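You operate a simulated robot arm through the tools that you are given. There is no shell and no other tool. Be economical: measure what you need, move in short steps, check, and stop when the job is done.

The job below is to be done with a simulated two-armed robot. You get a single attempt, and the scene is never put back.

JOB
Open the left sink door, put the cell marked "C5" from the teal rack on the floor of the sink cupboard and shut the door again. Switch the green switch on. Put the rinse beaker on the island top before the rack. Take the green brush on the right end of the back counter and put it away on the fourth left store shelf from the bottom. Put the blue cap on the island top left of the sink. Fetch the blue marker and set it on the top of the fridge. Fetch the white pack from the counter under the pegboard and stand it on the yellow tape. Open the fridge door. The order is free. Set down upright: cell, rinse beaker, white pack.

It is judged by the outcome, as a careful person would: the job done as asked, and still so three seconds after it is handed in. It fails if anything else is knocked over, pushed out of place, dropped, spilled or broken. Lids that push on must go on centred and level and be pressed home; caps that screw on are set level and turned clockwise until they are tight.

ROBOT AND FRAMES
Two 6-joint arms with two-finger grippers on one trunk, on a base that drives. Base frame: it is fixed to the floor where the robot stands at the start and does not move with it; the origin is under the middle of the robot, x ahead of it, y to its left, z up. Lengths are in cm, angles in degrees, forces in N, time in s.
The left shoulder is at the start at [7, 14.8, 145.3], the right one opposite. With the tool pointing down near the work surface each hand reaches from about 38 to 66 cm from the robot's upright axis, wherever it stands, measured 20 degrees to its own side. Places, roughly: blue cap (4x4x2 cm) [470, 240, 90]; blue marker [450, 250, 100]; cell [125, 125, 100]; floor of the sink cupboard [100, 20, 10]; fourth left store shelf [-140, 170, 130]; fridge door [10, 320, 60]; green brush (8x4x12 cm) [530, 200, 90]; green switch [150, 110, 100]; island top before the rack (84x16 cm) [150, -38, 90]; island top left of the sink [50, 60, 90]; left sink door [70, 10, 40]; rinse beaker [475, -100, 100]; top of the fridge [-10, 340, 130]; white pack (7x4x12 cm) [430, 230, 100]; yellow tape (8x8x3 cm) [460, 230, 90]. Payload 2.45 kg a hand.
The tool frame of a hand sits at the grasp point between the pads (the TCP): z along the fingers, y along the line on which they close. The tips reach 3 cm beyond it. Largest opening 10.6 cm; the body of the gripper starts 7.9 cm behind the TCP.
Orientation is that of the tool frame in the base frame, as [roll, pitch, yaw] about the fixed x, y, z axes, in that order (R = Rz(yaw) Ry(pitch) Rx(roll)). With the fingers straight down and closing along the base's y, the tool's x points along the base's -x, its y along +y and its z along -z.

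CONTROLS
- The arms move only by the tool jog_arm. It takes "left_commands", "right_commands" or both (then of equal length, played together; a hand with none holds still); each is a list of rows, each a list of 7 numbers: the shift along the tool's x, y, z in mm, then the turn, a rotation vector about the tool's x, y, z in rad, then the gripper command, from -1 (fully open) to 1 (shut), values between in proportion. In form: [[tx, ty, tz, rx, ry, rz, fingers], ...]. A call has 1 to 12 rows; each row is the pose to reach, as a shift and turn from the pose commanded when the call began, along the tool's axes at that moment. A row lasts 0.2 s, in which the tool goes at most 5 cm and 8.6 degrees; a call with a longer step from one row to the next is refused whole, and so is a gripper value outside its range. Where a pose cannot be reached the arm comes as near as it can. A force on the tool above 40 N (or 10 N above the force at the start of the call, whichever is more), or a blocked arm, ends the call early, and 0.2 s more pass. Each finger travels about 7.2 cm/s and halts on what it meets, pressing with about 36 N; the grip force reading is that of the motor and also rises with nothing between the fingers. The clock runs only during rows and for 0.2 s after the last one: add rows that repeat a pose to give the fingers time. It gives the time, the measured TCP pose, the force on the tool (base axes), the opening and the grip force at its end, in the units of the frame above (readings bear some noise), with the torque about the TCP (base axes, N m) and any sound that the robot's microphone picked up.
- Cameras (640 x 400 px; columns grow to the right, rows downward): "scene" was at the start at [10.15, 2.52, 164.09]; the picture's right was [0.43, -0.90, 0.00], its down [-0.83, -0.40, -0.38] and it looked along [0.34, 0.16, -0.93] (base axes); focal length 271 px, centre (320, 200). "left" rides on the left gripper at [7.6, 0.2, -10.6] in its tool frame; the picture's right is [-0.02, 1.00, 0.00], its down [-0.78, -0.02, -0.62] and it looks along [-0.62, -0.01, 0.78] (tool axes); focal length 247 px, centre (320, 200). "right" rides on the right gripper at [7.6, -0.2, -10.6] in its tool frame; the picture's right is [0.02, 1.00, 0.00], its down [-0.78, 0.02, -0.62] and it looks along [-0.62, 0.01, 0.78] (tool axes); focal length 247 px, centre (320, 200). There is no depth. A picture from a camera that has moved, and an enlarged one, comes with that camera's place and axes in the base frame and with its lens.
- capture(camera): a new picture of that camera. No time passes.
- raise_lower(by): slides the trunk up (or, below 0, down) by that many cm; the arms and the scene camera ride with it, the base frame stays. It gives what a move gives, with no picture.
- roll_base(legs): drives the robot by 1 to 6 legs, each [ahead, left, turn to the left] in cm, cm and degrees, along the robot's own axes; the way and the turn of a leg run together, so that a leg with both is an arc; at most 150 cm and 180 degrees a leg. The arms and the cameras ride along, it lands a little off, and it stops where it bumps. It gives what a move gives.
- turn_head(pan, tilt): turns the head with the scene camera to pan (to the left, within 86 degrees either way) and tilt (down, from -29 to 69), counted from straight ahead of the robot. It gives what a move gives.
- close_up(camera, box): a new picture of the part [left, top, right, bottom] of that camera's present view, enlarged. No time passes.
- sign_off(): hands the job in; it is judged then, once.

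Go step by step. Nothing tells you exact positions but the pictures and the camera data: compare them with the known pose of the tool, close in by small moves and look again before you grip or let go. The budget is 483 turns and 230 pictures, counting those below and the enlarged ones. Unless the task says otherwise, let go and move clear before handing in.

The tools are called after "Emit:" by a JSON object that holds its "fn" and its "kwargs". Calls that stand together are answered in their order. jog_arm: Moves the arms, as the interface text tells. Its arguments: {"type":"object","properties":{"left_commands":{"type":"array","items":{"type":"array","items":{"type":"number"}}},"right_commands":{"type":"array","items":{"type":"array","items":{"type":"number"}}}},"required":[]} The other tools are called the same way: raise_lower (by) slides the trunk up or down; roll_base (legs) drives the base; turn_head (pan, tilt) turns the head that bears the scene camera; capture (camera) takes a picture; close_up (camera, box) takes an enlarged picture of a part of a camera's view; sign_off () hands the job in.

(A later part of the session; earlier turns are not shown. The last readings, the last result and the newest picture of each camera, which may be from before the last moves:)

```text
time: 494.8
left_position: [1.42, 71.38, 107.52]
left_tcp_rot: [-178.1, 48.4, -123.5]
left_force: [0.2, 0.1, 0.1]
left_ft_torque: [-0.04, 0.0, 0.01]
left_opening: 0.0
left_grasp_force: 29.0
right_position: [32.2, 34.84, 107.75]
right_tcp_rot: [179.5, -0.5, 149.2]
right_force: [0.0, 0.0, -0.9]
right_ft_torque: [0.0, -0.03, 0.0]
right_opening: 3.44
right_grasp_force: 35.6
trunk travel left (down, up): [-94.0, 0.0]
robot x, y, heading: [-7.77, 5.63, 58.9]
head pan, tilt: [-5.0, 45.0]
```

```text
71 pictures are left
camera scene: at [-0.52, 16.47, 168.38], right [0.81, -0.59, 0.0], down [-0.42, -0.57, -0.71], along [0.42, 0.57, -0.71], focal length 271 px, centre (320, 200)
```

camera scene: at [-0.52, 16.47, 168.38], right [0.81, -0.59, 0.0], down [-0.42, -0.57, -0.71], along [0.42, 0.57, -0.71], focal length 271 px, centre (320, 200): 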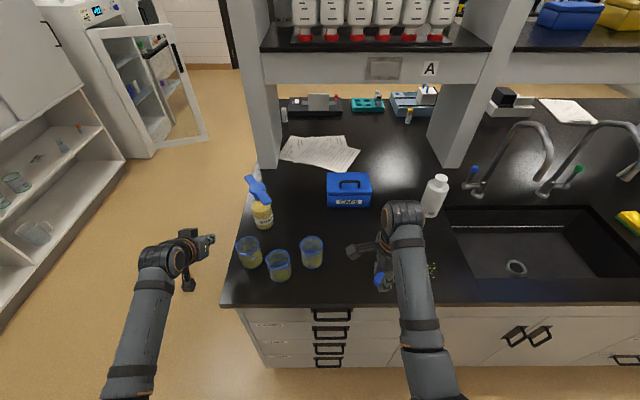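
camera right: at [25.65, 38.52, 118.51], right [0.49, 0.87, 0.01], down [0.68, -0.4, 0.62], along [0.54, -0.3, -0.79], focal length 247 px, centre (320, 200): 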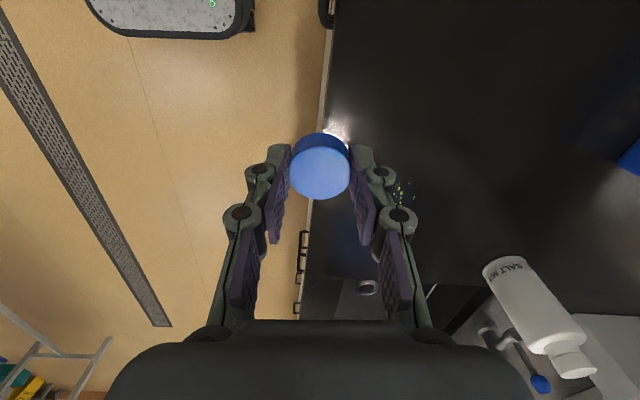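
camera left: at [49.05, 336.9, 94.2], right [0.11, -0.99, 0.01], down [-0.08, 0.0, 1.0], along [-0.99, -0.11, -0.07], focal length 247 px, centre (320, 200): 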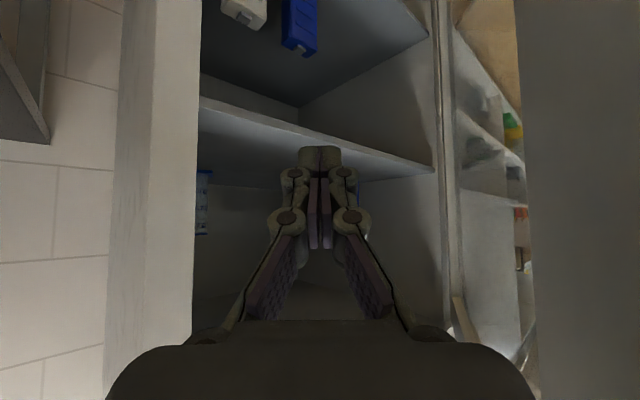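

Emit:
{"fn": "jog_arm", "kwargs": {"right_commands": [[0, 40, 0, 0, 0, 0, 1], [0, 80, 20, 0, 0, 0, 1], [0, 115, 50, 0, 0, 0, 1], [0, 115, 95, 0, 0, 0, 1], [0, 115, 130, 0, 0, 0, 1], [0, 115, 138, 0, 0, 0, 1], [0, 115, 142, 0, 0, 0, 1]]}}

Emit:
{"fn": "capture", "kwargs": {"camera": "right"}}

```text
time: 496.4
left_position: [1.41, 71.5, 107.55]
left_tcp_rot: [-178.1, 48.2, -123.5]
left_force: [0.5, 0.6, 0.1]
left_ft_torque: [0.03, -0.01, 0.01]
left_opening: 0.0
left_grasp_force: 28.1
right_position: [37.93, 45.0, 93.65]
right_tcp_rot: [179.5, -0.6, 149.2]
right_force: [-0.9, -0.7, 0.6]
right_ft_torque: [0.0, 0.0, 0.02]
right_opening: 3.44
right_grasp_force: 36.1
trunk travel left (down, up): [-94.0, 0.0]
robot x, y, heading: [-7.66, 5.73, 58.6]
head pan, tilt: [-5.0, 45.0]
```

```text
70 pictures are left
camera right: at [31.54, 48.67, 104.34], right [0.49, 0.87, 0.01], down [0.68, -0.39, 0.62], along [0.54, -0.3, -0.79], focal length 247 px, centre (320, 200)
```

right: 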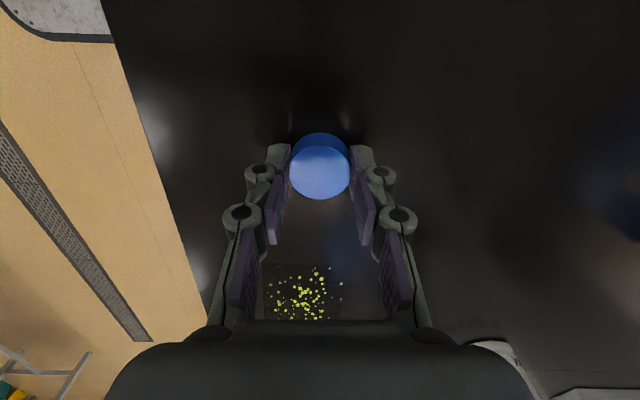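

Emit:
{"fn": "jog_arm", "kwargs": {"right_commands": [[0, 0, 2, 0, 0, 0, 1], [0, 0, 4, 0, 0, 0, 1], [0, 0, 4, 0, 0, 0, 0.6], [0, 0, 4, 0, 0, 0, 0.1], [0, 0, 4, 0, 0, 0, -0.1], [0, 0, -35, 0, 0, 0, -0.1], [0, 0, -80, 0, 0, 0, -0.1], [0, 0, -125, 0, 0, 0, -0.1]]}}

Emit:
{"fn": "capture", "kwargs": {"camera": "right"}}

```text
time: 498.2
left_position: [1.43, 71.36, 107.47]
left_tcp_rot: [-178.0, 48.3, -123.5]
left_force: [0.5, 1.0, -0.7]
left_ft_torque: [0.01, 0.02, 0.01]
left_opening: 0.0
left_grasp_force: 28.4
right_position: [38.13, 44.87, 106.2]
right_tcp_rot: [179.5, -0.6, 149.2]
right_force: [1.2, 0.0, -0.6]
right_ft_torque: [0.02, 0.0, 0.01]
right_opening: 5.82
right_grasp_force: 0.1
trunk travel left (down, up): [-94.0, 0.0]
robot x, y, heading: [-8.05, 6.06, 58.9]
head pan, tilt: [-5.0, 45.0]
```

```text
69 pictures are left
camera right: at [31.48, 48.57, 116.84], right [0.49, 0.87, 0.01], down [0.68, -0.39, 0.62], along [0.54, -0.3, -0.79], focal length 247 px, centre (320, 200)
```

right: 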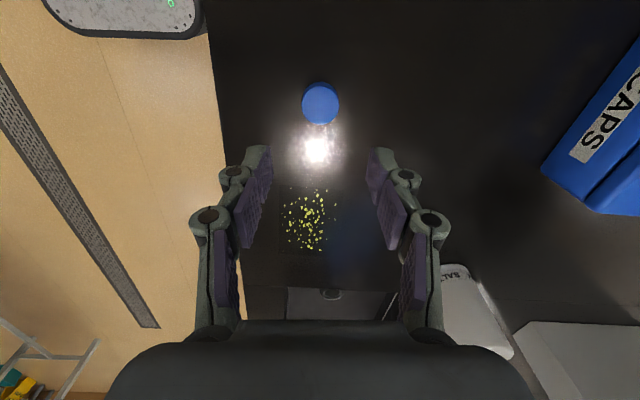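

The cap is set down. Now the last item: the green brush. I drive round the right end to the back counter.

Emit:
{"fn": "roll_base", "kwargs": {"legs": [[-45, 0, 0], [0, -130, 0], [0, -130, 0], [0, -115, 0], [150, 0, 0], [150, 0, 0]]}}

Emit:
{"fn": "roll_base", "kwargs": {"legs": [[30, 0, 0]]}}

Emit:
{"fn": "capture", "kwargs": {"camera": "scene"}}

```text
time: 532.6
left_position: [457.84, 86.02, 107.46]
left_tcp_rot: [-178.0, 48.2, -125.0]
left_force: [0.2, 0.2, 0.5]
left_ft_torque: [0.02, -0.03, -0.03]
left_opening: 0.0
left_grasp_force: 29.0
right_position: [493.73, 58.81, 106.21]
right_tcp_rot: [179.4, -0.5, 147.7]
right_force: [-0.2, 0.7, 0.0]
right_ft_torque: [-0.01, -0.03, 0.02]
right_opening: 5.82
right_grasp_force: 0.1
trunk travel left (down, up): [-94.0, 0.0]
robot x, y, heading: [446.8, 21.0, 57.3]
head pan, tilt: [-5.0, 45.0]
```

```text
time: 534.7
left_position: [474.04, 111.23, 107.55]
left_tcp_rot: [-178.0, 48.5, -125.2]
left_force: [-0.1, -0.6, 1.2]
left_ft_torque: [0.0, 0.02, 0.0]
left_opening: 0.01
left_grasp_force: 28.4
right_position: [509.91, 83.75, 106.27]
right_tcp_rot: [179.4, -0.5, 147.6]
right_force: [-0.9, -0.1, 0.5]
right_ft_torque: [-0.02, 0.0, -0.03]
right_opening: 5.82
right_grasp_force: 0.1
trunk travel left (down, up): [-94.0, 0.0]
robot x, y, heading: [463.33, 46.27, 57.2]
head pan, tilt: [-5.0, 45.0]
```

```text
68 pictures are left
camera scene: at [470.73, 56.39, 168.38], right [0.79, -0.61, 0.0], down [-0.43, -0.56, -0.71], along [0.43, 0.56, -0.71], focal length 271 px, centre (320, 200)
```

scene: 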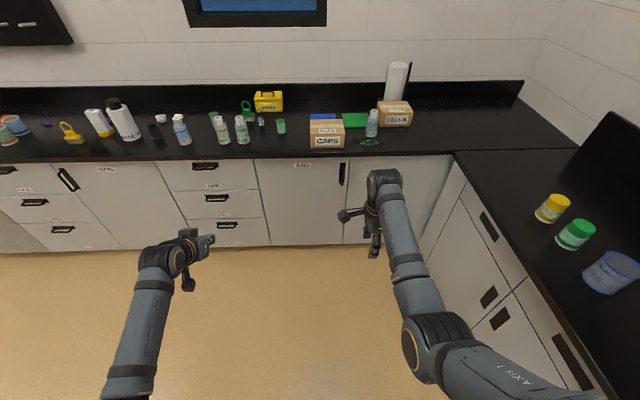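

Emit:
{"fn": "close_up", "kwargs": {"camera": "scene", "box": [190, 75, 310, 150]}}

```text
5.33 times, centred on (250, 112) of scene
camera zoom: at [470.73, 56.39, 168.38], right [0.79, -0.61, 0.0], down [-0.43, -0.56, -0.71], along [0.43, 0.56, -0.71], focal length 1447 px, centre (693, 667)
```

zoom: 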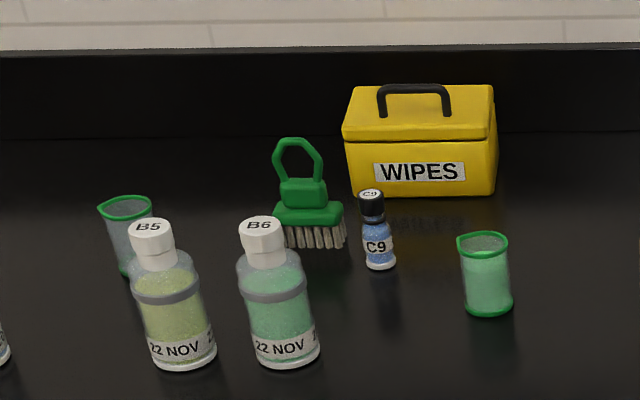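

The brush stands behind two bottles, next to a small vial. I'll take it from straight above with the left hand; first un-tilt the left hand and tuck the right one up and back.

Emit:
{"fn": "jog_arm", "kwargs": {"left_commands": [[0, 0, 0, 0, 0.14, 0, 0.5], [0, 0, 0, 0, 0.28, 0, 0], [0, 0, 0, 0, 0.42, 0, -0.3], [0, 0, 0, 0, 0.56, 0, -0.3], [0, 0, 0, 0, 0.7, 0, -0.3], [0, 0, 0, 0, 0.84, 0, -0.3]], "right_commands": [[0, -20, -20, 0, 0, 0, 0.5], [0, -40, -40, 0, 0, 0, 1], [0, -60, -60, 0, 0, 0, 1], [0, -80, -80, 0, 0, 0, 1], [0, -100, -100, 0, 0, 0, 1], [0, -120, -120, 0, 0, 0, 1]]}}

Emit:
{"fn": "roll_base", "kwargs": {"legs": [[0, 2, 1.8], [85, 0, 0]]}}

Emit:
{"fn": "capture", "kwargs": {"camera": "left"}}

Emit:
{"fn": "capture", "kwargs": {"camera": "scene"}}

```text
time: 536.1
left_position: [474.27, 111.38, 107.32]
left_tcp_rot: [-178.6, -0.1, -126.6]
left_force: [-0.2, -0.4, -1.3]
left_ft_torque: [0.04, 0.05, 0.0]
left_opening: 6.91
left_grasp_force: 0.1
right_position: [506.17, 78.62, 109.66]
right_tcp_rot: [179.5, -0.5, 147.6]
right_force: [0.5, -0.1, 0.2]
right_ft_torque: [0.0, 0.0, 0.04]
right_opening: 0.02
right_grasp_force: 28.9
right hand out of reach, approached as far as the arm can: row 3, 4, 5, 6
trunk travel left (down, up): [-94.0, 0.0]
robot x, y, heading: [463.3, 45.73, 57.2]
head pan, tilt: [-5.0, 45.0]
```

```text
time: 541.0
left_position: [514.26, 184.81, 107.44]
left_tcp_rot: [-178.7, 0.2, -125.0]
left_force: [-0.4, -0.1, -1.1]
left_ft_torque: [0.0, -0.02, 0.02]
left_opening: 6.87
left_grasp_force: 0.0
right_position: [547.11, 153.03, 109.75]
right_tcp_rot: [179.3, -0.5, 149.2]
right_force: [0.1, -0.1, 0.2]
right_ft_torque: [0.01, 0.03, -0.01]
right_opening: 0.0
right_grasp_force: 29.0
trunk travel left (down, up): [-94.0, 0.0]
robot x, y, heading: [505.05, 119.41, 58.4]
head pan, tilt: [-5.0, 45.0]
```

```text
66 pictures are left
camera left: at [509.67, 178.83, 118.01], right [-0.81, 0.59, -0.02], down [0.45, 0.64, 0.62], along [0.38, 0.49, -0.78], focal length 247 px, centre (320, 200)
```

left: 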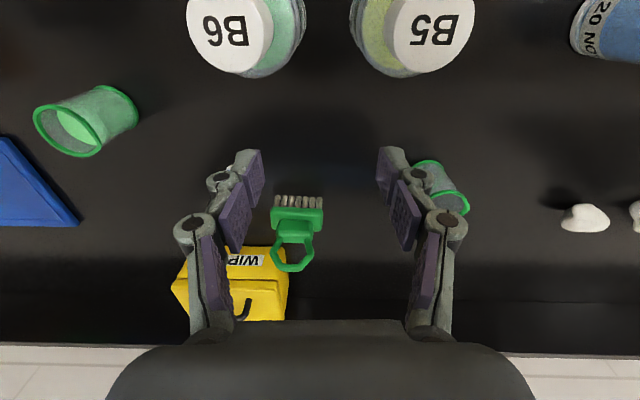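

```text
65 pictures are left
camera scene: at [512.51, 129.99, 168.37], right [0.81, -0.59, 0.0], down [-0.42, -0.57, -0.71], along [0.42, 0.57, -0.71], focal length 271 px, centre (320, 200)
```

scene: 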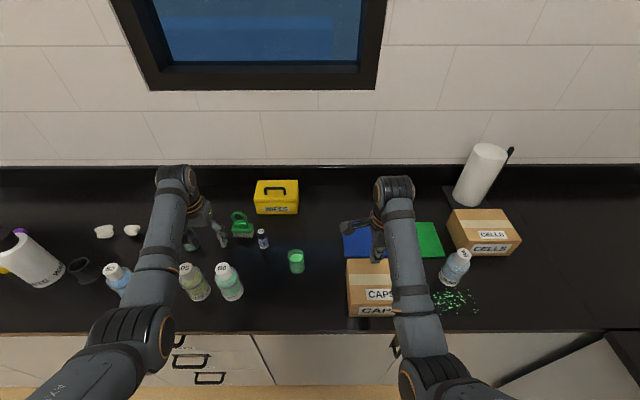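

Emit:
{"fn": "roll_base", "kwargs": {"legs": [[13, -4.5, 0.6]]}}

Emit:
{"fn": "capture", "kwargs": {"camera": "left"}}

```text
time: 542.3
left_position: [524.18, 193.7, 107.6]
left_tcp_rot: [-178.7, 0.2, -124.5]
left_force: [-0.1, -0.7, -0.6]
left_ft_torque: [-0.03, -0.03, 0.0]
left_opening: 6.87
left_grasp_force: 0.1
right_position: [557.16, 162.04, 109.82]
right_tcp_rot: [179.2, -0.5, 149.7]
right_force: [-0.2, 0.5, 0.1]
right_ft_torque: [0.0, -0.04, 0.01]
right_opening: 0.0
right_grasp_force: 28.5
trunk travel left (down, up): [-94.0, 0.0]
robot x, y, heading: [515.37, 128.24, 59.3]
head pan, tilt: [-5.0, 45.0]
```

```text
64 pictures are left
camera left: at [519.48, 187.58, 118.06], right [-0.81, 0.58, -0.02], down [0.44, 0.64, 0.63], along [0.38, 0.5, -0.78], focal length 247 px, centre (320, 200)
```

left: 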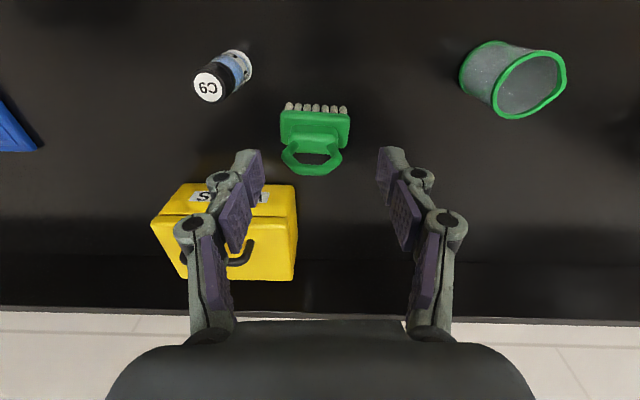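

Emit:
{"fn": "jog_arm", "kwargs": {"left_commands": [[-16, -8, 30, 0, 0, 0, -0.3], [-16, -8, 65, 0, 0, 0, -0.3]]}}

Emit:
{"fn": "capture", "kwargs": {"camera": "left"}}

```text
time: 542.9
left_position: [525.78, 194.5, 100.79]
left_tcp_rot: [-178.7, 0.1, -124.4]
left_force: [-0.1, 0.0, -0.1]
left_ft_torque: [0.02, -0.03, 0.0]
left_opening: 6.91
left_grasp_force: 0.1
right_position: [557.3, 162.14, 109.91]
right_tcp_rot: [179.3, -0.4, 149.7]
right_force: [-0.3, -0.4, 0.0]
right_ft_torque: [-0.02, -0.02, 0.02]
right_opening: 0.0
right_grasp_force: 28.8
trunk travel left (down, up): [-94.0, 0.0]
robot x, y, heading: [515.21, 128.17, 59.5]
head pan, tilt: [-5.0, 45.0]
```

```text
63 pictures are left
camera left: at [521.25, 188.52, 111.45], right [-0.81, 0.58, -0.02], down [0.44, 0.64, 0.62], along [0.38, 0.5, -0.78], focal length 247 px, centre (320, 200)
```

left: 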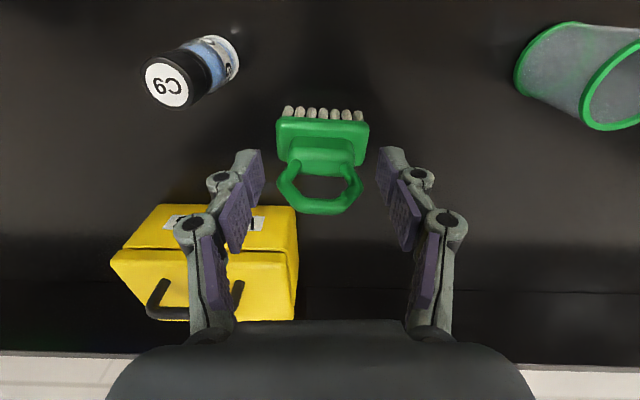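

Emit:
{"fn": "jog_arm", "kwargs": {"left_commands": [[0, 2, 12, 0, 0, 0, -0.3], [0, 2, 22, 0, 0, 0, -0.3], [0, 2, 22, 0, 0, 0, 0], [0, 2, 22, 0, 0, 0, 0.5], [0, 2, 22, 0, 0, 0, 1], [0, 2, 22, 0, 0, 0, 1]]}}

Emit:
{"fn": "capture", "kwargs": {"camera": "left"}}

```text
time: 544.3
left_position: [525.73, 194.61, 98.76]
left_tcp_rot: [-178.7, 0.2, -124.5]
left_force: [-0.8, 1.3, 0.9]
left_ft_torque: [0.13, 0.09, -0.01]
left_opening: 5.16
left_grasp_force: 36.1
right_position: [557.29, 162.36, 109.77]
right_tcp_rot: [179.3, -0.5, 149.7]
right_force: [0.5, -0.6, 1.0]
right_ft_torque: [0.01, 0.0, -0.01]
right_opening: 0.0
right_grasp_force: 28.3
trunk travel left (down, up): [-94.0, 0.0]
robot x, y, heading: [515.71, 128.15, 59.2]
head pan, tilt: [-5.0, 45.0]
```

```text
62 pictures are left
camera left: at [521.2, 188.6, 109.29], right [-0.81, 0.58, -0.02], down [0.44, 0.64, 0.62], along [0.38, 0.5, -0.78], focal length 247 px, centre (320, 200)
```

left: 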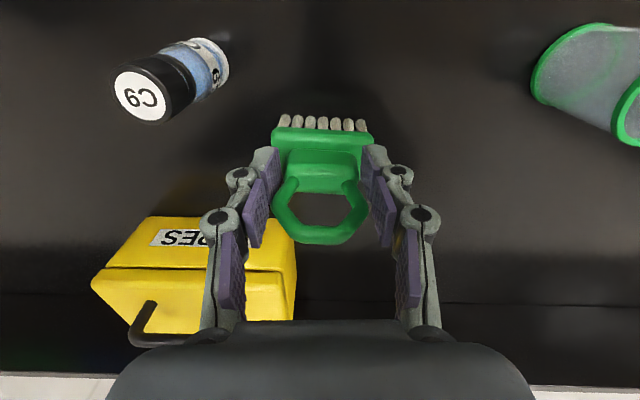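

Emit:
{"fn": "jog_arm", "kwargs": {"left_commands": [[0, 0, -20, 0, 0, 0, 1], [0, 0, -60, 0, 0, 0, 1], [0, 0, -100, 0, 0, 0, 1], [0, 0, -145, 0, 0, 0, 1], [0, 0, -190, 0, 0, 0, 1]]}}

Emit:
{"fn": "capture", "kwargs": {"camera": "scene"}}

```text
time: 545.5
left_position: [525.44, 194.68, 117.99]
left_tcp_rot: [-178.8, 0.1, -124.5]
left_force: [0.4, 0.4, -0.8]
left_ft_torque: [0.0, -0.03, 0.02]
left_opening: 5.13
left_grasp_force: 36.5
right_position: [557.35, 162.06, 109.7]
right_tcp_rot: [179.3, -0.5, 149.8]
right_force: [0.3, -0.7, -0.5]
right_ft_torque: [0.03, -0.03, 0.0]
right_opening: 0.0
right_grasp_force: 28.7
trunk travel left (down, up): [-94.0, 0.0]
robot x, y, heading: [516.21, 127.84, 59.5]
head pan, tilt: [-5.0, 45.0]
```

```text
61 pictures are left
camera scene: at [523.0, 138.88, 168.36], right [0.81, -0.58, 0.0], down [-0.41, -0.57, -0.71], along [0.41, 0.57, -0.71], focal length 271 px, centre (320, 200)
```

scene: 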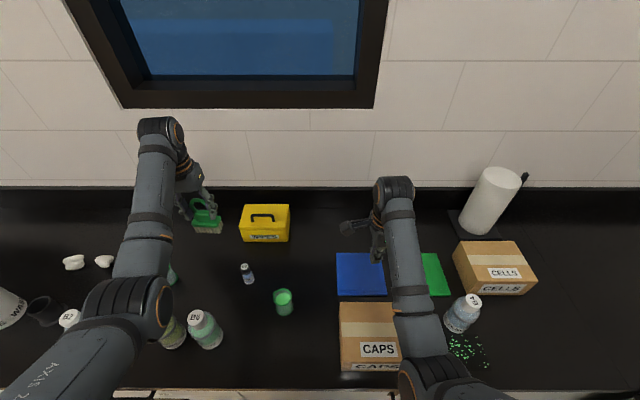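

Emit:
{"fn": "roll_base", "kwargs": {"legs": [[0, -11, 0], [-55, 0, 0]]}}

Emit:
{"fn": "capture", "kwargs": {"camera": "scene"}}

Emit:
{"fn": "capture", "kwargs": {"camera": "left"}}

```text
time: 549.4
left_position: [507.03, 142.33, 117.75]
left_tcp_rot: [-178.7, 0.1, -124.7]
left_force: [0.4, -0.1, -0.2]
left_ft_torque: [-0.05, 0.02, 0.01]
left_opening: 5.11
left_grasp_force: 36.3
right_position: [538.85, 109.54, 109.67]
right_tcp_rot: [179.4, -0.6, 149.6]
right_force: [0.2, 0.1, -0.4]
right_ft_torque: [0.0, 0.04, -0.02]
right_opening: 0.0
right_grasp_force: 28.5
trunk travel left (down, up): [-94.0, 0.0]
robot x, y, heading: [496.79, 75.53, 59.2]
head pan, tilt: [-5.0, 45.0]
```

```text
60 pictures are left
camera scene: at [504.44, 86.48, 168.34], right [0.81, -0.59, 0.0], down [-0.41, -0.57, -0.71], along [0.41, 0.57, -0.71], focal length 271 px, centre (320, 200)
```

scene: 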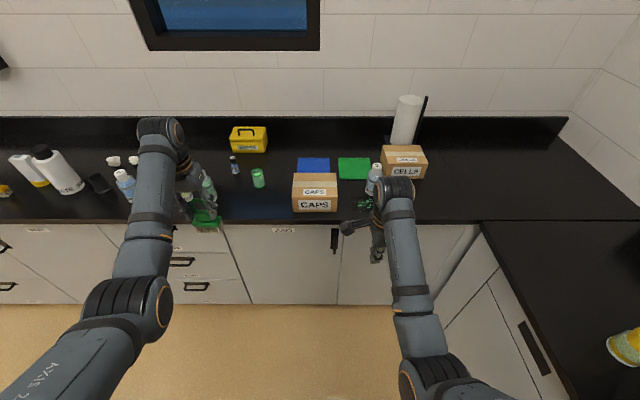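

```text
59 pictures are left
camera left: at [502.37, 136.26, 128.32], right [-0.81, 0.59, -0.02], down [0.45, 0.64, 0.62], along [0.38, 0.49, -0.78], focal length 247 px, centre (320, 200)
```

left: 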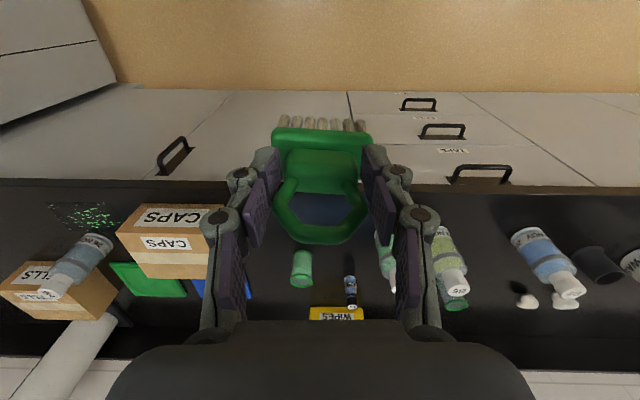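

Brush in hand, everything else still standing. I need to regrip it tilted for the high shelf, so I go to the island's front strip to set it down briefly.

Emit:
{"fn": "roll_base", "kwargs": {"legs": [[-150, 0, 0], [-150, 0, 0], [-62, 0, 0], [0, 120, 0], [0, 117, 0]]}}

Emit:
{"fn": "turn_head", "kwargs": {"pan": 10, "tilt": 45}}

Emit:
{"fn": "capture", "kwargs": {"camera": "scene"}}

```text
time: 578.1
left_position: [116.25, -53.99, 117.74]
left_tcp_rot: [-178.7, 0.1, -123.3]
left_force: [-0.6, -0.6, -1.1]
left_ft_torque: [0.02, 0.0, 0.03]
left_opening: 4.85
left_grasp_force: 36.3
right_position: [148.94, -85.85, 109.7]
right_tcp_rot: [179.5, -0.5, 151.1]
right_force: [-0.3, -0.3, 0.4]
right_ft_torque: [-0.02, -0.01, -0.02]
right_opening: 0.0
right_grasp_force: 28.3
trunk travel left (down, up): [-94.0, 0.0]
robot x, y, heading: [107.91, -121.12, 60.7]
head pan, tilt: [-5.0, 45.0]
```

```text
time: 578.9
left_position: [116.25, -54.02, 117.88]
left_tcp_rot: [-178.7, 0.1, -123.2]
left_force: [-0.7, 0.1, -0.2]
left_ft_torque: [-0.02, -0.03, -0.01]
left_opening: 4.83
left_grasp_force: 36.1
right_position: [148.87, -85.79, 109.83]
right_tcp_rot: [179.3, -0.6, 151.0]
right_force: [-0.9, -0.4, 0.8]
right_ft_torque: [0.0, 0.03, 0.01]
right_opening: 0.01
right_grasp_force: 28.5
trunk travel left (down, up): [-94.0, 0.0]
robot x, y, heading: [107.98, -120.92, 60.3]
head pan, tilt: [10.0, 45.0]
```

```text
58 pictures are left
camera scene: at [113.18, -108.93, 168.36], right [0.94, -0.33, 0.0], down [-0.24, -0.67, -0.71], along [0.24, 0.67, -0.71], focal length 271 px, centre (320, 200)
```

scene: 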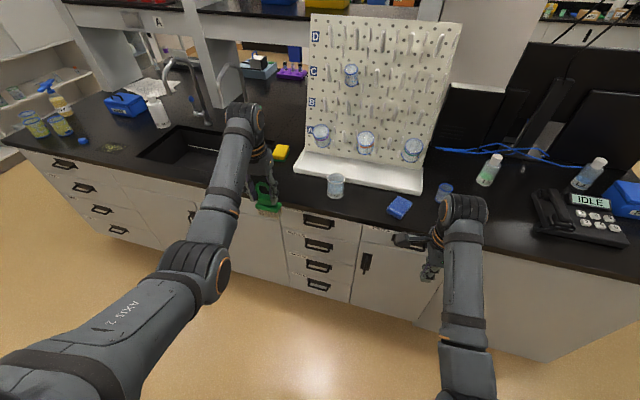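

Emit:
{"fn": "capture", "kwargs": {"camera": "left"}}

```text
57 pictures are left
camera left: at [111.78, -60.14, 128.39], right [-0.82, 0.56, -0.02], down [0.43, 0.65, 0.62], along [0.37, 0.5, -0.78], focal length 247 px, centre (320, 200)
```

left: 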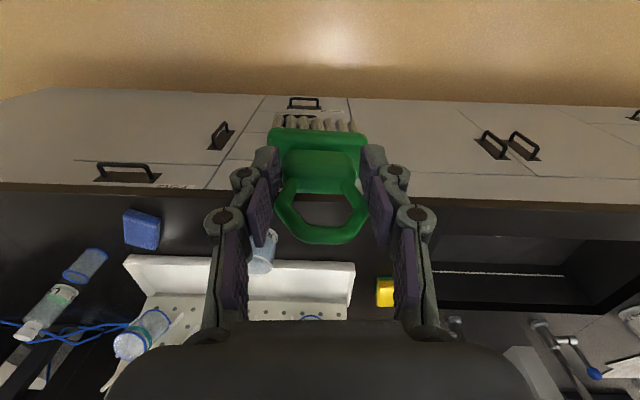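

Emit:
{"fn": "roll_base", "kwargs": {"legs": [[0, 4, -1], [32, 0, 0]]}}

Emit:
{"fn": "jog_arm", "kwargs": {"left_commands": [[0, 0, 45, 0, 0, 0, 1], [0, 0, 90, 0, 0, 0, 1], [0, 0, 130, 0, 0, 0, 1], [0, 0, 165, 0, 0, 0, 1]]}}

Emit:
{"fn": "capture", "kwargs": {"camera": "left"}}

```text
time: 581.5
left_position: [130.01, -24.52, 117.98]
left_tcp_rot: [-178.7, 0.3, -124.2]
left_force: [-0.4, 0.5, 0.0]
left_ft_torque: [0.01, 0.02, 0.0]
left_opening: 4.84
left_grasp_force: 36.0
right_position: [162.11, -57.07, 109.79]
right_tcp_rot: [179.2, -0.5, 150.1]
right_force: [0.2, 0.3, 0.4]
right_ft_torque: [0.02, -0.01, 0.03]
right_opening: 0.0
right_grasp_force: 29.0
trunk travel left (down, up): [-94.0, 0.0]
robot x, y, heading: [120.51, -91.39, 59.7]
head pan, tilt: [10.0, 45.0]
```

```text
time: 582.5
left_position: [130.59, -24.55, 101.33]
left_tcp_rot: [-178.7, 0.1, -124.1]
left_force: [0.3, -0.3, -0.5]
left_ft_torque: [-0.01, -0.01, -0.02]
left_opening: 4.82
left_grasp_force: 36.1
right_position: [162.3, -56.79, 109.62]
right_tcp_rot: [179.4, -0.5, 150.1]
right_force: [-0.5, -0.3, 0.6]
right_ft_torque: [-0.01, 0.01, 0.01]
right_opening: 0.0
right_grasp_force: 28.4
trunk travel left (down, up): [-94.0, 0.0]
robot x, y, heading: [120.71, -91.28, 59.8]
head pan, tilt: [10.0, 45.0]
```

```text
56 pictures are left
camera left: at [126.01, -30.7, 111.89], right [-0.81, 0.58, -0.02], down [0.44, 0.65, 0.62], along [0.38, 0.5, -0.78], focal length 247 px, centre (320, 200)
```

left: 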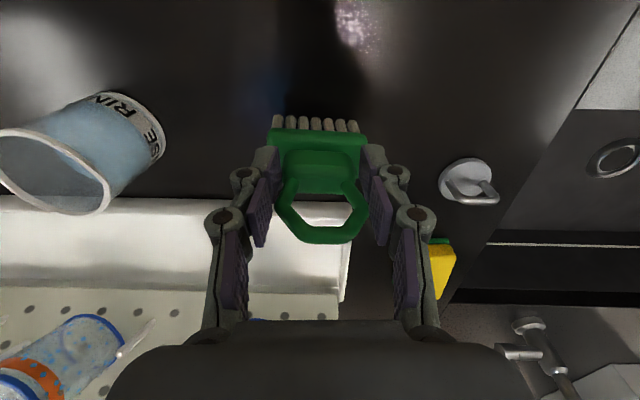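

Emit:
{"fn": "jog_arm", "kwargs": {"left_commands": [[0, 0, 14, 0, 0, 0, 1], [0, 0, 21, 0, 0, 0, 1], [0, 0, 25, 0, 0, 0, 1], [0, 0, 28, 0, 0, 0, 1]]}}

```text
time: 583.5
left_position: [130.77, -24.76, 99.27]
left_tcp_rot: [-178.9, 0.7, -124.3]
left_force: [0.3, 3.0, 25.1]
left_ft_torque: [0.88, 0.34, -0.06]
left_opening: 4.87
left_grasp_force: 36.0
right_position: [162.16, -57.21, 109.94]
right_tcp_rot: [179.2, -0.5, 150.1]
right_force: [0.1, 0.4, -0.3]
right_ft_torque: [0.05, -0.02, 0.01]
right_opening: 0.0
right_grasp_force: 28.4
trunk travel left (down, up): [-94.0, 0.0]
robot x, y, heading: [120.79, -91.48, 59.6]
head pan, tilt: [10.0, 45.0]
```

Emit:
{"fn": "jog_arm", "kwargs": {"left_commands": [[0, 0, -3, 0, 0, 0, 1], [0, 0, -3, 0, 0, 0, 0.4], [0, 0, -3, 0, 0, 0, -0.3], [0, 0, -3, 0, 0, 0, -0.3], [0, 0, -45, 0, 0, 0, -0.3], [0, 0, -90, 0, 0, 0, -0.3], [0, 0, -110, 0, -0.13, 0, -0.3], [5, 0, -110, 0, -0.26, 0, -0.3], [10, 0, -110, 0, -0.39, 0, -0.3], [15, 0, -110, 0, -0.52, 0, -0.3], [20, 0, -110, 0, -0.65, 0, -0.3], [20, 0, -90, 0, -0.785, 0, -0.3]]}}

Emit:
{"fn": "capture", "kwargs": {"camera": "left"}}

Emit:
{"fn": "capture", "kwargs": {"camera": "scene"}}

```text
time: 586.1
left_position: [129.24, -26.25, 107.75]
left_tcp_rot: [-178.1, 45.4, -122.8]
left_force: [-0.1, 0.1, -0.2]
left_ft_torque: [-0.05, 0.02, -0.02]
left_opening: 6.92
left_grasp_force: 0.1
right_position: [162.1, -56.92, 109.74]
right_tcp_rot: [179.3, -0.3, 150.1]
right_force: [-0.2, -0.8, -0.1]
right_ft_torque: [0.0, 0.0, 0.01]
right_opening: 0.0
right_grasp_force: 28.2
trunk travel left (down, up): [-94.0, 0.0]
robot x, y, heading: [120.57, -91.45, 59.4]
head pan, tilt: [10.0, 45.0]
```

```text
55 pictures are left
camera left: at [121.88, -36.78, 109.62], right [-0.82, 0.57, -0.01], down [0.06, 0.09, 0.99], along [0.57, 0.81, -0.11], focal length 247 px, centre (320, 200)
```

left: 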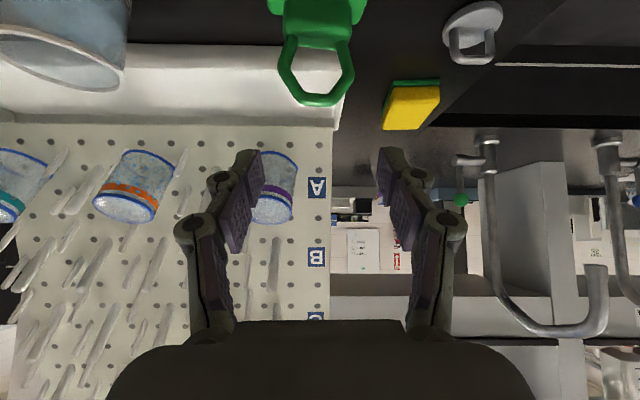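

```text
54 pictures are left
camera scene: at [126.07, -79.4, 168.37], right [0.94, -0.35, 0.0], down [-0.25, -0.66, -0.71], along [0.25, 0.66, -0.71], focal length 271 px, centre (320, 200)
```

scene: 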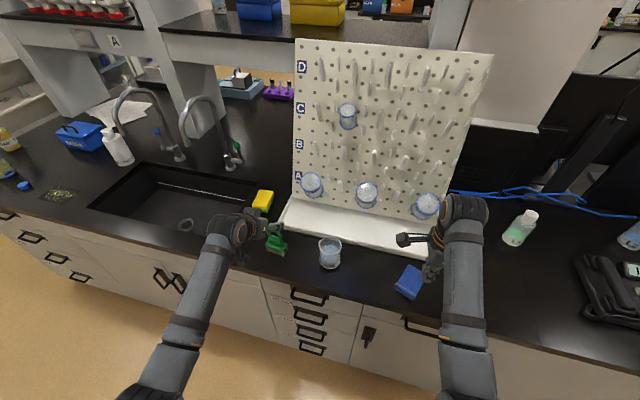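

Emit:
{"fn": "jog_arm", "kwargs": {"left_commands": [[10, -5, 30, 0, 0, 0, -0.47], [28, -5, 52, 0, 0, 0, -0.47], [42, -5, 70, 0, 0, 0, -0.47], [52, -5, 81, 0, 0, 0, -0.47]]}}

Emit:
{"fn": "capture", "kwargs": {"camera": "left"}}

```text
time: 587.1
left_position: [131.13, -24.83, 98.19]
left_tcp_rot: [-178.1, 45.0, -122.8]
left_force: [-0.3, 0.4, -1.0]
left_ft_torque: [-0.02, 0.01, 0.02]
left_opening: 7.78
left_grasp_force: 0.0
right_position: [162.27, -56.85, 109.8]
right_tcp_rot: [179.4, -0.4, 150.1]
right_force: [-0.9, -0.6, -0.5]
right_ft_torque: [-0.04, 0.02, 0.0]
right_opening: 0.0
right_grasp_force: 28.5
trunk travel left (down, up): [-94.0, 0.0]
robot x, y, heading: [120.62, -91.46, 59.6]
head pan, tilt: [10.0, 45.0]
```

```text
53 pictures are left
camera left: at [123.74, -35.43, 100.17], right [-0.82, 0.57, -0.01], down [0.06, 0.1, 0.99], along [0.57, 0.81, -0.11], focal length 247 px, centre (320, 200)
```

left: 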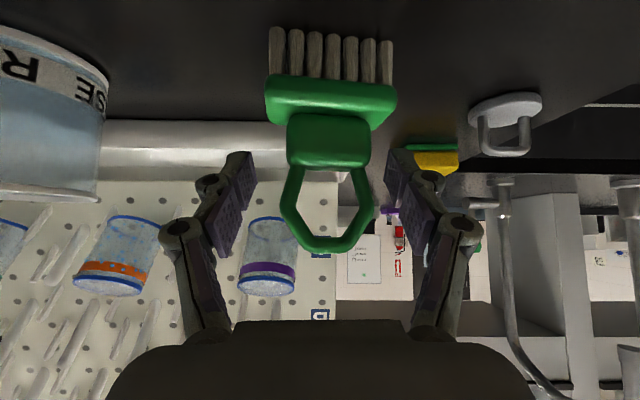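

Emit:
{"fn": "jog_arm", "kwargs": {"left_commands": [[-8, 4, 20, 0, 0, 0, -0.47], [-8, 4, 20, 0, 0, 0, 0], [-8, 4, 20, 0, 0, 0, 0.5], [-8, 4, 20, 0, 0, 0, 1], [-8, 4, 20, 0, 0, 0, 1]]}}

Emit:
{"fn": "capture", "kwargs": {"camera": "left"}}

```text
time: 588.3
left_position: [131.82, -23.12, 97.3]
left_tcp_rot: [-178.0, 45.1, -122.9]
left_force: [-0.6, -0.8, -0.6]
left_ft_torque: [0.0, -0.02, -0.03]
left_opening: 5.06
left_grasp_force: 35.6
right_position: [162.3, -56.88, 109.71]
right_tcp_rot: [179.5, -0.5, 150.1]
right_force: [-0.8, 1.1, -0.9]
right_ft_torque: [0.0, -0.01, -0.02]
right_opening: 0.02
right_grasp_force: 28.5
trunk travel left (down, up): [-94.0, 0.0]
robot x, y, heading: [120.85, -91.3, 59.4]
head pan, tilt: [10.0, 45.0]
```

```text
52 pictures are left
camera left: at [124.51, -33.63, 99.37], right [-0.82, 0.57, -0.01], down [0.06, 0.1, 0.99], along [0.57, 0.81, -0.11], focal length 247 px, centre (320, 200)
```

left: 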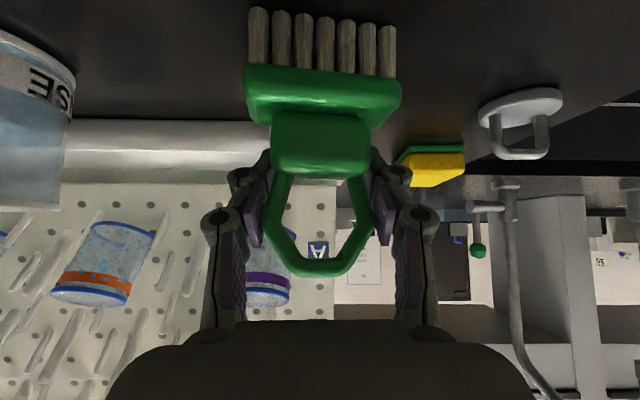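

Regripped at 45°. I lift, then drive to the store cupboard and face it.

Emit:
{"fn": "jog_arm", "kwargs": {"left_commands": [[-20, 0, -20, 0, 0, 0, 1], [-50, 0, -50, 0, 0, 0, 1], [-85, 0, -85, 0, 0, 0, 1]]}}

Emit:
{"fn": "roll_base", "kwargs": {"legs": [[-26, 0, 0], [0, 115, 0], [0, 112, 0], [146, 0, 0], [0, 0, 90]]}}

Emit:
{"fn": "turn_head", "kwargs": {"pan": 10, "tilt": 20}}

Emit:
{"fn": "capture", "kwargs": {"camera": "scene"}}

```text
time: 589.1
left_position: [131.62, -22.99, 109.27]
left_tcp_rot: [-178.2, 45.1, -122.8]
left_force: [0.3, 0.5, -0.9]
left_ft_torque: [-0.01, 0.03, -0.03]
left_opening: 5.1
left_grasp_force: 35.5
right_position: [162.26, -56.96, 109.69]
right_tcp_rot: [179.4, -0.5, 150.2]
right_force: [0.0, 0.4, 0.0]
right_ft_torque: [-0.02, -0.01, -0.01]
right_opening: 0.0
right_grasp_force: 28.5
trunk travel left (down, up): [-94.0, 0.0]
robot x, y, heading: [121.01, -91.08, 59.6]
head pan, tilt: [10.0, 45.0]
```

```text
time: 612.5
left_position: [-87.95, 134.52, 109.37]
left_tcp_rot: [-178.2, 45.2, -30.7]
left_force: [0.1, -0.2, -0.7]
left_ft_torque: [-0.01, -0.01, 0.01]
left_opening: 1.62
left_grasp_force: 36.3
right_position: [-55.29, 166.31, 109.82]
right_tcp_rot: [179.4, -0.5, -117.8]
right_force: [-0.3, -0.1, 0.0]
right_ft_torque: [0.01, 0.0, 0.04]
right_opening: 0.0
right_grasp_force: 29.2
trunk travel left (down, up): [-94.0, 0.0]
robot x, y, heading: [-19.21, 126.11, 151.9]
head pan, tilt: [10.0, 45.0]
```

```text
time: 613.4
left_position: [-87.85, 134.44, 109.26]
left_tcp_rot: [-178.2, 45.0, -30.7]
left_force: [0.1, -0.3, -0.4]
left_ft_torque: [0.02, -0.01, 0.03]
left_opening: 1.6
left_grasp_force: 36.1
right_position: [-55.15, 166.23, 109.7]
right_tcp_rot: [179.4, -0.5, -117.8]
right_force: [0.5, -0.4, 1.0]
right_ft_torque: [0.01, 0.02, 0.01]
right_opening: 0.0
right_grasp_force: 28.4
trunk travel left (down, up): [-94.0, 0.0]
robot x, y, heading: [-19.29, 126.28, 151.8]
head pan, tilt: [10.0, 20.0]
```

```text
51 pictures are left
camera scene: at [-32.45, 131.55, 172.22], right [0.31, 0.95, 0.0], down [0.33, -0.11, -0.94], along [-0.89, 0.29, -0.34], focal length 271 px, centre (320, 200)
```

scene: 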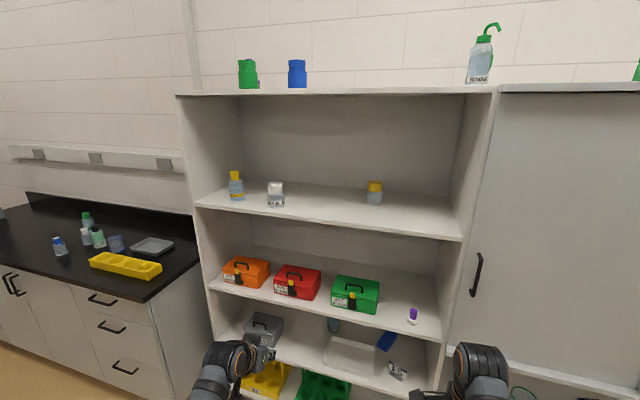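

Emit:
{"fn": "capture", "kwargs": {"camera": "left"}}

```text
50 pictures are left
camera left: at [-76.99, 127.46, 111.29], right [-0.54, -0.84, -0.01], down [-0.1, 0.05, 0.99], along [-0.83, 0.54, -0.11], focal length 247 px, centre (320, 200)
```

left: 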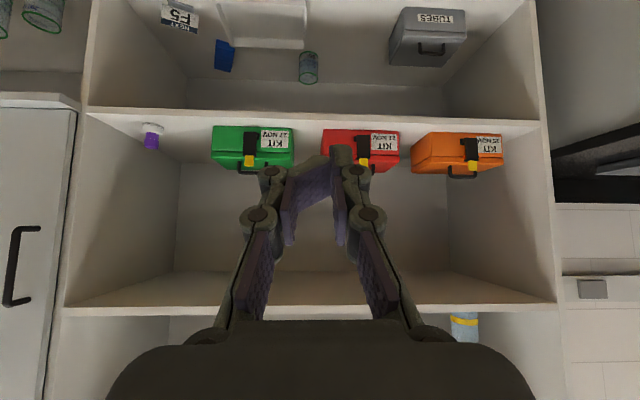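

The grip has closed to 1.6 cm: the brush slipped. I look closely at the fingers and then along the way.

Emit:
{"fn": "close_up", "kwargs": {"camera": "left", "box": [230, 120, 410, 260]}}

Emit:
{"fn": "turn_head", "kwargs": {"pan": 30, "tilt": 65}}

Emit:
{"fn": "capture", "kwargs": {"camera": "scene"}}

```text
2.86 times, centred on (320, 190) of left
camera zoom: at [-76.99, 127.46, 111.29], right [-0.54, -0.84, -0.01], down [-0.1, 0.05, 0.99], along [-0.83, 0.54, -0.11], focal length 706 px, centre (320, 229)
```

zoom: 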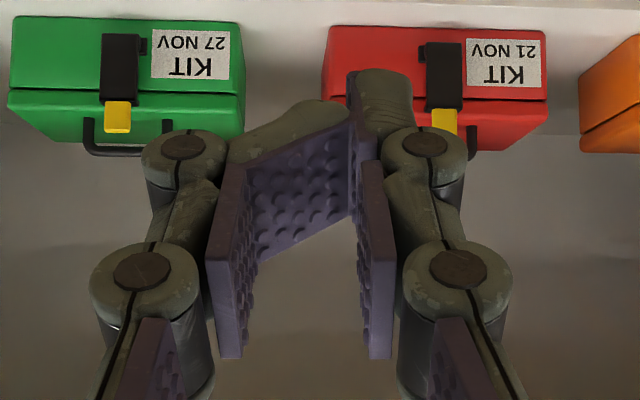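

```text
time: 614.5
left_position: [-87.91, 134.55, 109.31]
left_tcp_rot: [-178.2, 45.1, -30.7]
left_force: [-0.1, -0.3, 0.3]
left_ft_torque: [-0.02, -0.01, 0.02]
left_opening: 1.61
left_grasp_force: 35.9
right_position: [-55.21, 166.32, 109.8]
right_tcp_rot: [179.4, -0.5, -117.9]
right_force: [0.7, -1.0, -0.4]
right_ft_torque: [-0.01, 0.02, 0.03]
right_opening: 0.01
right_grasp_force: 28.9
trunk travel left (down, up): [-94.0, 0.0]
robot x, y, heading: [-19.37, 126.05, 151.9]
head pan, tilt: [30.0, 65.0]
```

```text
48 pictures are left
camera scene: at [-29.68, 128.46, 165.86], right [-0.03, 1.0, 0.0], down [0.91, 0.03, -0.42], along [-0.42, -0.01, -0.91], focal length 271 px, centre (320, 200)
```

scene: 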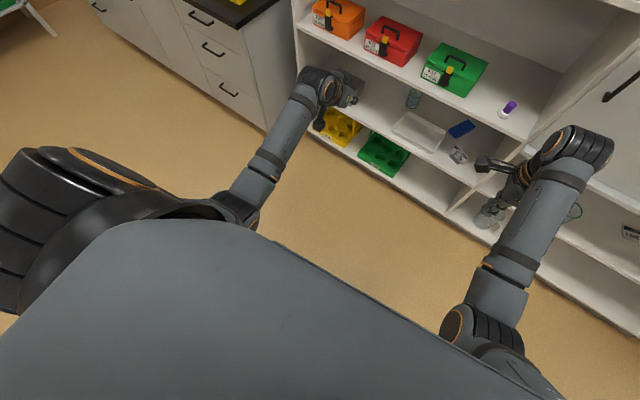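

Emit:
{"fn": "turn_head", "kwargs": {"pan": 86, "tilt": 35}}

Emit:
{"fn": "capture", "kwargs": {"camera": "scene"}}

Emit:
{"fn": "turn_head", "kwargs": {"pan": -80, "tilt": 45}}

Emit:
{"fn": "capture", "kwargs": {"camera": "scene"}}

```text
time: 615.8
left_position: [-87.94, 134.4, 109.3]
left_tcp_rot: [-178.0, 45.1, -30.8]
left_force: [0.0, 0.1, 0.2]
left_ft_torque: [0.02, 0.02, 0.01]
left_opening: 1.61
left_grasp_force: 36.2
right_position: [-55.09, 166.29, 109.79]
right_tcp_rot: [179.5, -0.5, -117.8]
right_force: [-0.7, -0.3, 0.0]
right_ft_torque: [0.01, 0.01, -0.03]
right_opening: 0.0
right_grasp_force: 28.3
trunk travel left (down, up): [-94.0, 0.0]
robot x, y, heading: [-19.18, 126.2, 151.8]
head pan, tilt: [85.9, 35.0]
```

```text
47 pictures are left
camera scene: at [-28.32, 121.21, 169.84], right [-0.84, 0.53, 0.0], down [0.31, 0.48, -0.82], along [-0.44, -0.69, -0.57], focal length 271 px, centre (320, 200)
```

scene: 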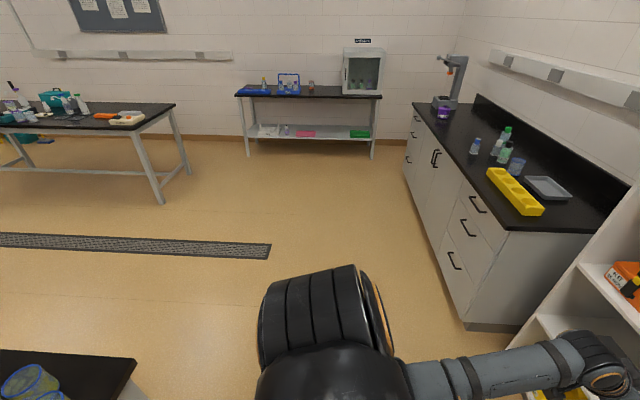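

```text
time: 618.3
left_position: [-87.84, 134.51, 109.32]
left_tcp_rot: [-178.1, 45.0, -30.7]
left_force: [-0.4, -0.2, -0.2]
left_ft_torque: [0.01, 0.0, 0.01]
left_opening: 1.6
left_grasp_force: 36.7
right_position: [-55.01, 166.33, 109.89]
right_tcp_rot: [179.3, -0.5, -117.8]
right_force: [0.6, 0.2, -0.4]
right_ft_torque: [-0.03, 0.0, -0.03]
right_opening: 0.01
right_grasp_force: 28.6
trunk travel left (down, up): [-94.0, 0.0]
robot x, y, heading: [-19.07, 125.98, 151.7]
head pan, tilt: [-80.0, 45.0]
```

```text
46 pictures are left
camera scene: at [-21.07, 136.37, 168.36], right [0.95, -0.31, 0.0], down [-0.22, -0.67, -0.71], along [0.22, 0.67, -0.71], focal length 271 px, centre (320, 200)
```

scene: 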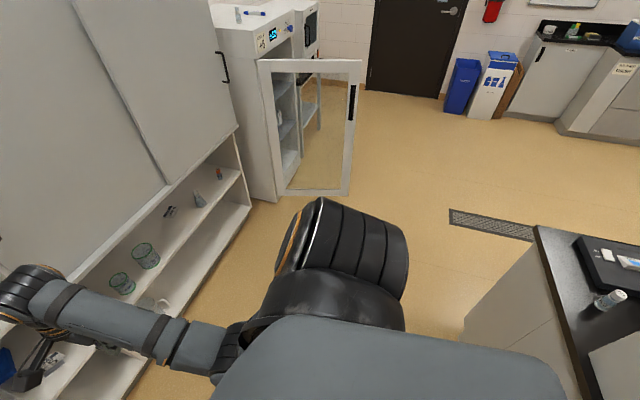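

Emit:
{"fn": "roll_base", "kwargs": {"legs": [[0, 0, -92], [-150, 0, 0], [-10, 0, 0]]}}

Emit:
{"fn": "turn_head", "kwargs": {"pan": -70, "tilt": 30}}

Emit:
{"fn": "capture", "kwargs": {"camera": "scene"}}

```text
time: 630.4
left_position: [-89.39, 56.49, 109.06]
left_tcp_rot: [-178.1, 44.9, -122.7]
left_force: [0.2, -0.1, 0.1]
left_ft_torque: [0.02, 0.01, -0.01]
left_opening: 1.61
left_grasp_force: 36.3
right_position: [-58.66, 22.57, 109.5]
right_tcp_rot: [179.7, -0.5, 150.3]
right_force: [-0.8, 0.1, 0.0]
right_ft_torque: [-0.02, 0.02, 0.0]
right_opening: 0.01
right_grasp_force: 28.3
trunk travel left (down, up): [-94.0, 0.0]
robot x, y, heading: [-99.7, -12.48, 59.6]
head pan, tilt: [-80.0, 45.0]
```

```text
time: 631.2
left_position: [-89.64, 56.02, 109.41]
left_tcp_rot: [-178.2, 45.2, -122.7]
left_force: [0.3, 0.0, 0.4]
left_ft_torque: [0.04, 0.01, 0.0]
left_opening: 1.59
left_grasp_force: 35.8
right_position: [-58.77, 22.27, 109.84]
right_tcp_rot: [179.3, -0.4, 150.3]
right_force: [-0.4, -1.1, -0.4]
right_ft_torque: [0.02, -0.01, -0.01]
right_opening: 0.01
right_grasp_force: 28.7
trunk travel left (down, up): [-94.0, 0.0]
robot x, y, heading: [-99.8, -12.69, 59.9]
head pan, tilt: [-70.0, 30.0]
```

```text
45 pictures are left
camera scene: at [-88.73, -9.76, 170.63], right [-0.18, -0.98, 0.0], down [-0.49, 0.09, -0.87], along [0.85, -0.15, -0.5], focal length 271 px, centre (320, 200)
```

scene: 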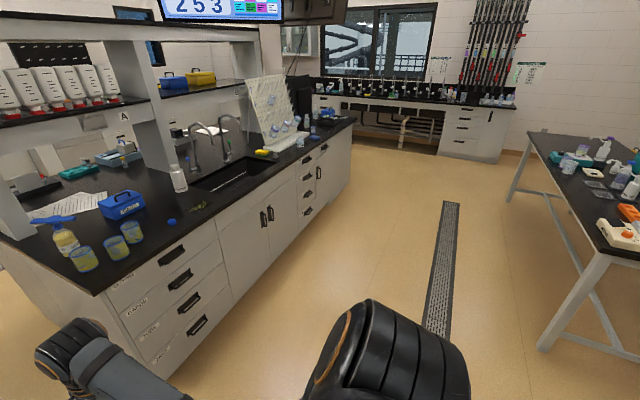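

Emit:
{"fn": "close_up", "kwargs": {"camera": "scene", "box": [180, 90, 340, 190]}}

Emit:
{"fn": "close_up", "kwargs": {"camera": "scene", "box": [180, 180, 440, 340]}}

```text
4.00 times, centred on (260, 140) of scene
camera zoom: at [-88.73, -9.76, 170.63], right [-0.18, -0.98, 0.0], down [-0.49, 0.09, -0.87], along [0.85, -0.15, -0.5], focal length 1086 px, centre (560, 440)
```

zoom: 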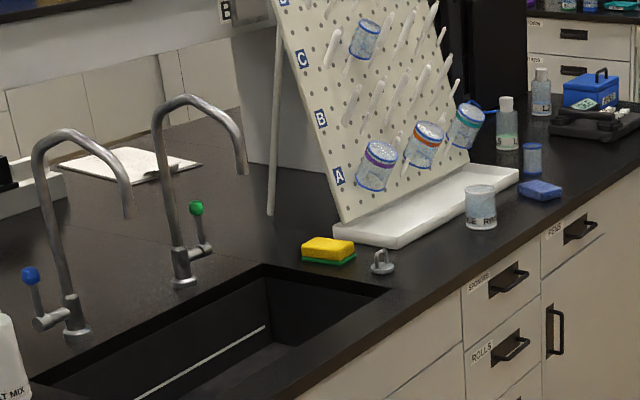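

```text
2.46 times, centred on (310, 260) of scene
camera zoom: at [-88.73, -9.76, 170.63], right [-0.18, -0.98, 0.0], down [-0.49, 0.09, -0.87], along [0.85, -0.15, -0.5], focal length 668 px, centre (345, 52)
```

zoom: 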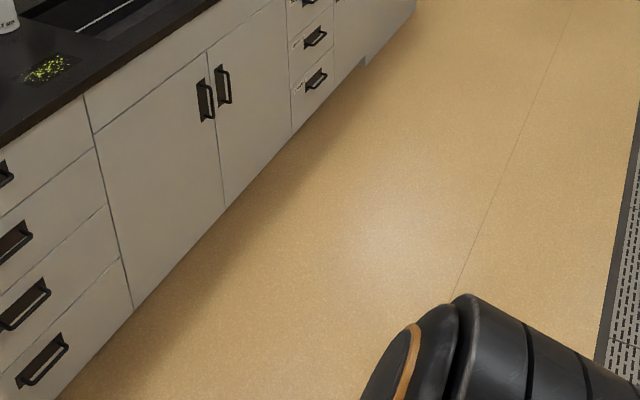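

Emit:
{"fn": "turn_head", "kwargs": {"pan": 5, "tilt": 35}}

Emit:
{"fn": "capture", "kwargs": {"camera": "scene"}}

```text
time: 632.6
left_position: [-89.51, 56.05, 109.25]
left_tcp_rot: [-178.2, 45.1, -122.5]
left_force: [0.2, 0.3, -0.2]
left_ft_torque: [0.04, 0.0, 0.0]
left_opening: 1.56
left_grasp_force: 35.2
right_position: [-58.67, 22.38, 109.69]
right_tcp_rot: [179.4, -0.5, 150.3]
right_force: [-0.2, -0.2, 0.4]
right_ft_torque: [-0.02, 0.02, 0.02]
right_opening: 0.0
right_grasp_force: 28.1
trunk travel left (down, up): [-94.0, 0.0]
robot x, y, heading: [-99.85, -12.44, 59.7]
head pan, tilt: [5.0, 35.0]
```

```text
42 pictures are left
camera scene: at [-93.76, 0.0, 169.84], right [0.91, -0.43, 0.0], down [-0.24, -0.52, -0.82], along [0.35, 0.74, -0.57], focal length 271 px, centre (320, 200)
```

scene: 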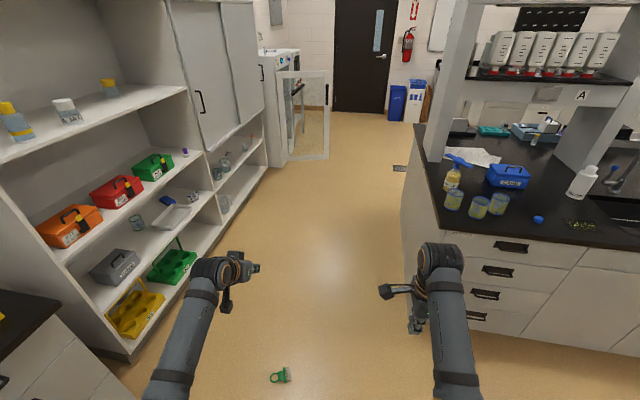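

Found: the brush lies on the floor at about (-85,71). I'll pick it up. Let me zoom.

Emit:
{"fn": "close_up", "kwargs": {"camera": "scene", "box": [240, 350, 320, 400]}}

```text
8.00 times, centred on (280, 375) of scene
camera zoom: at [-93.76, 0.0, 169.84], right [0.91, -0.43, 0.0], down [-0.24, -0.52, -0.82], along [0.35, 0.74, -0.57], focal length 2171 px, centre (640, -1200)
```

zoom: 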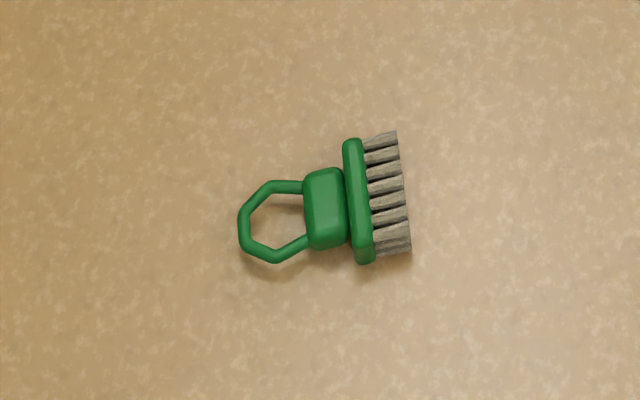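

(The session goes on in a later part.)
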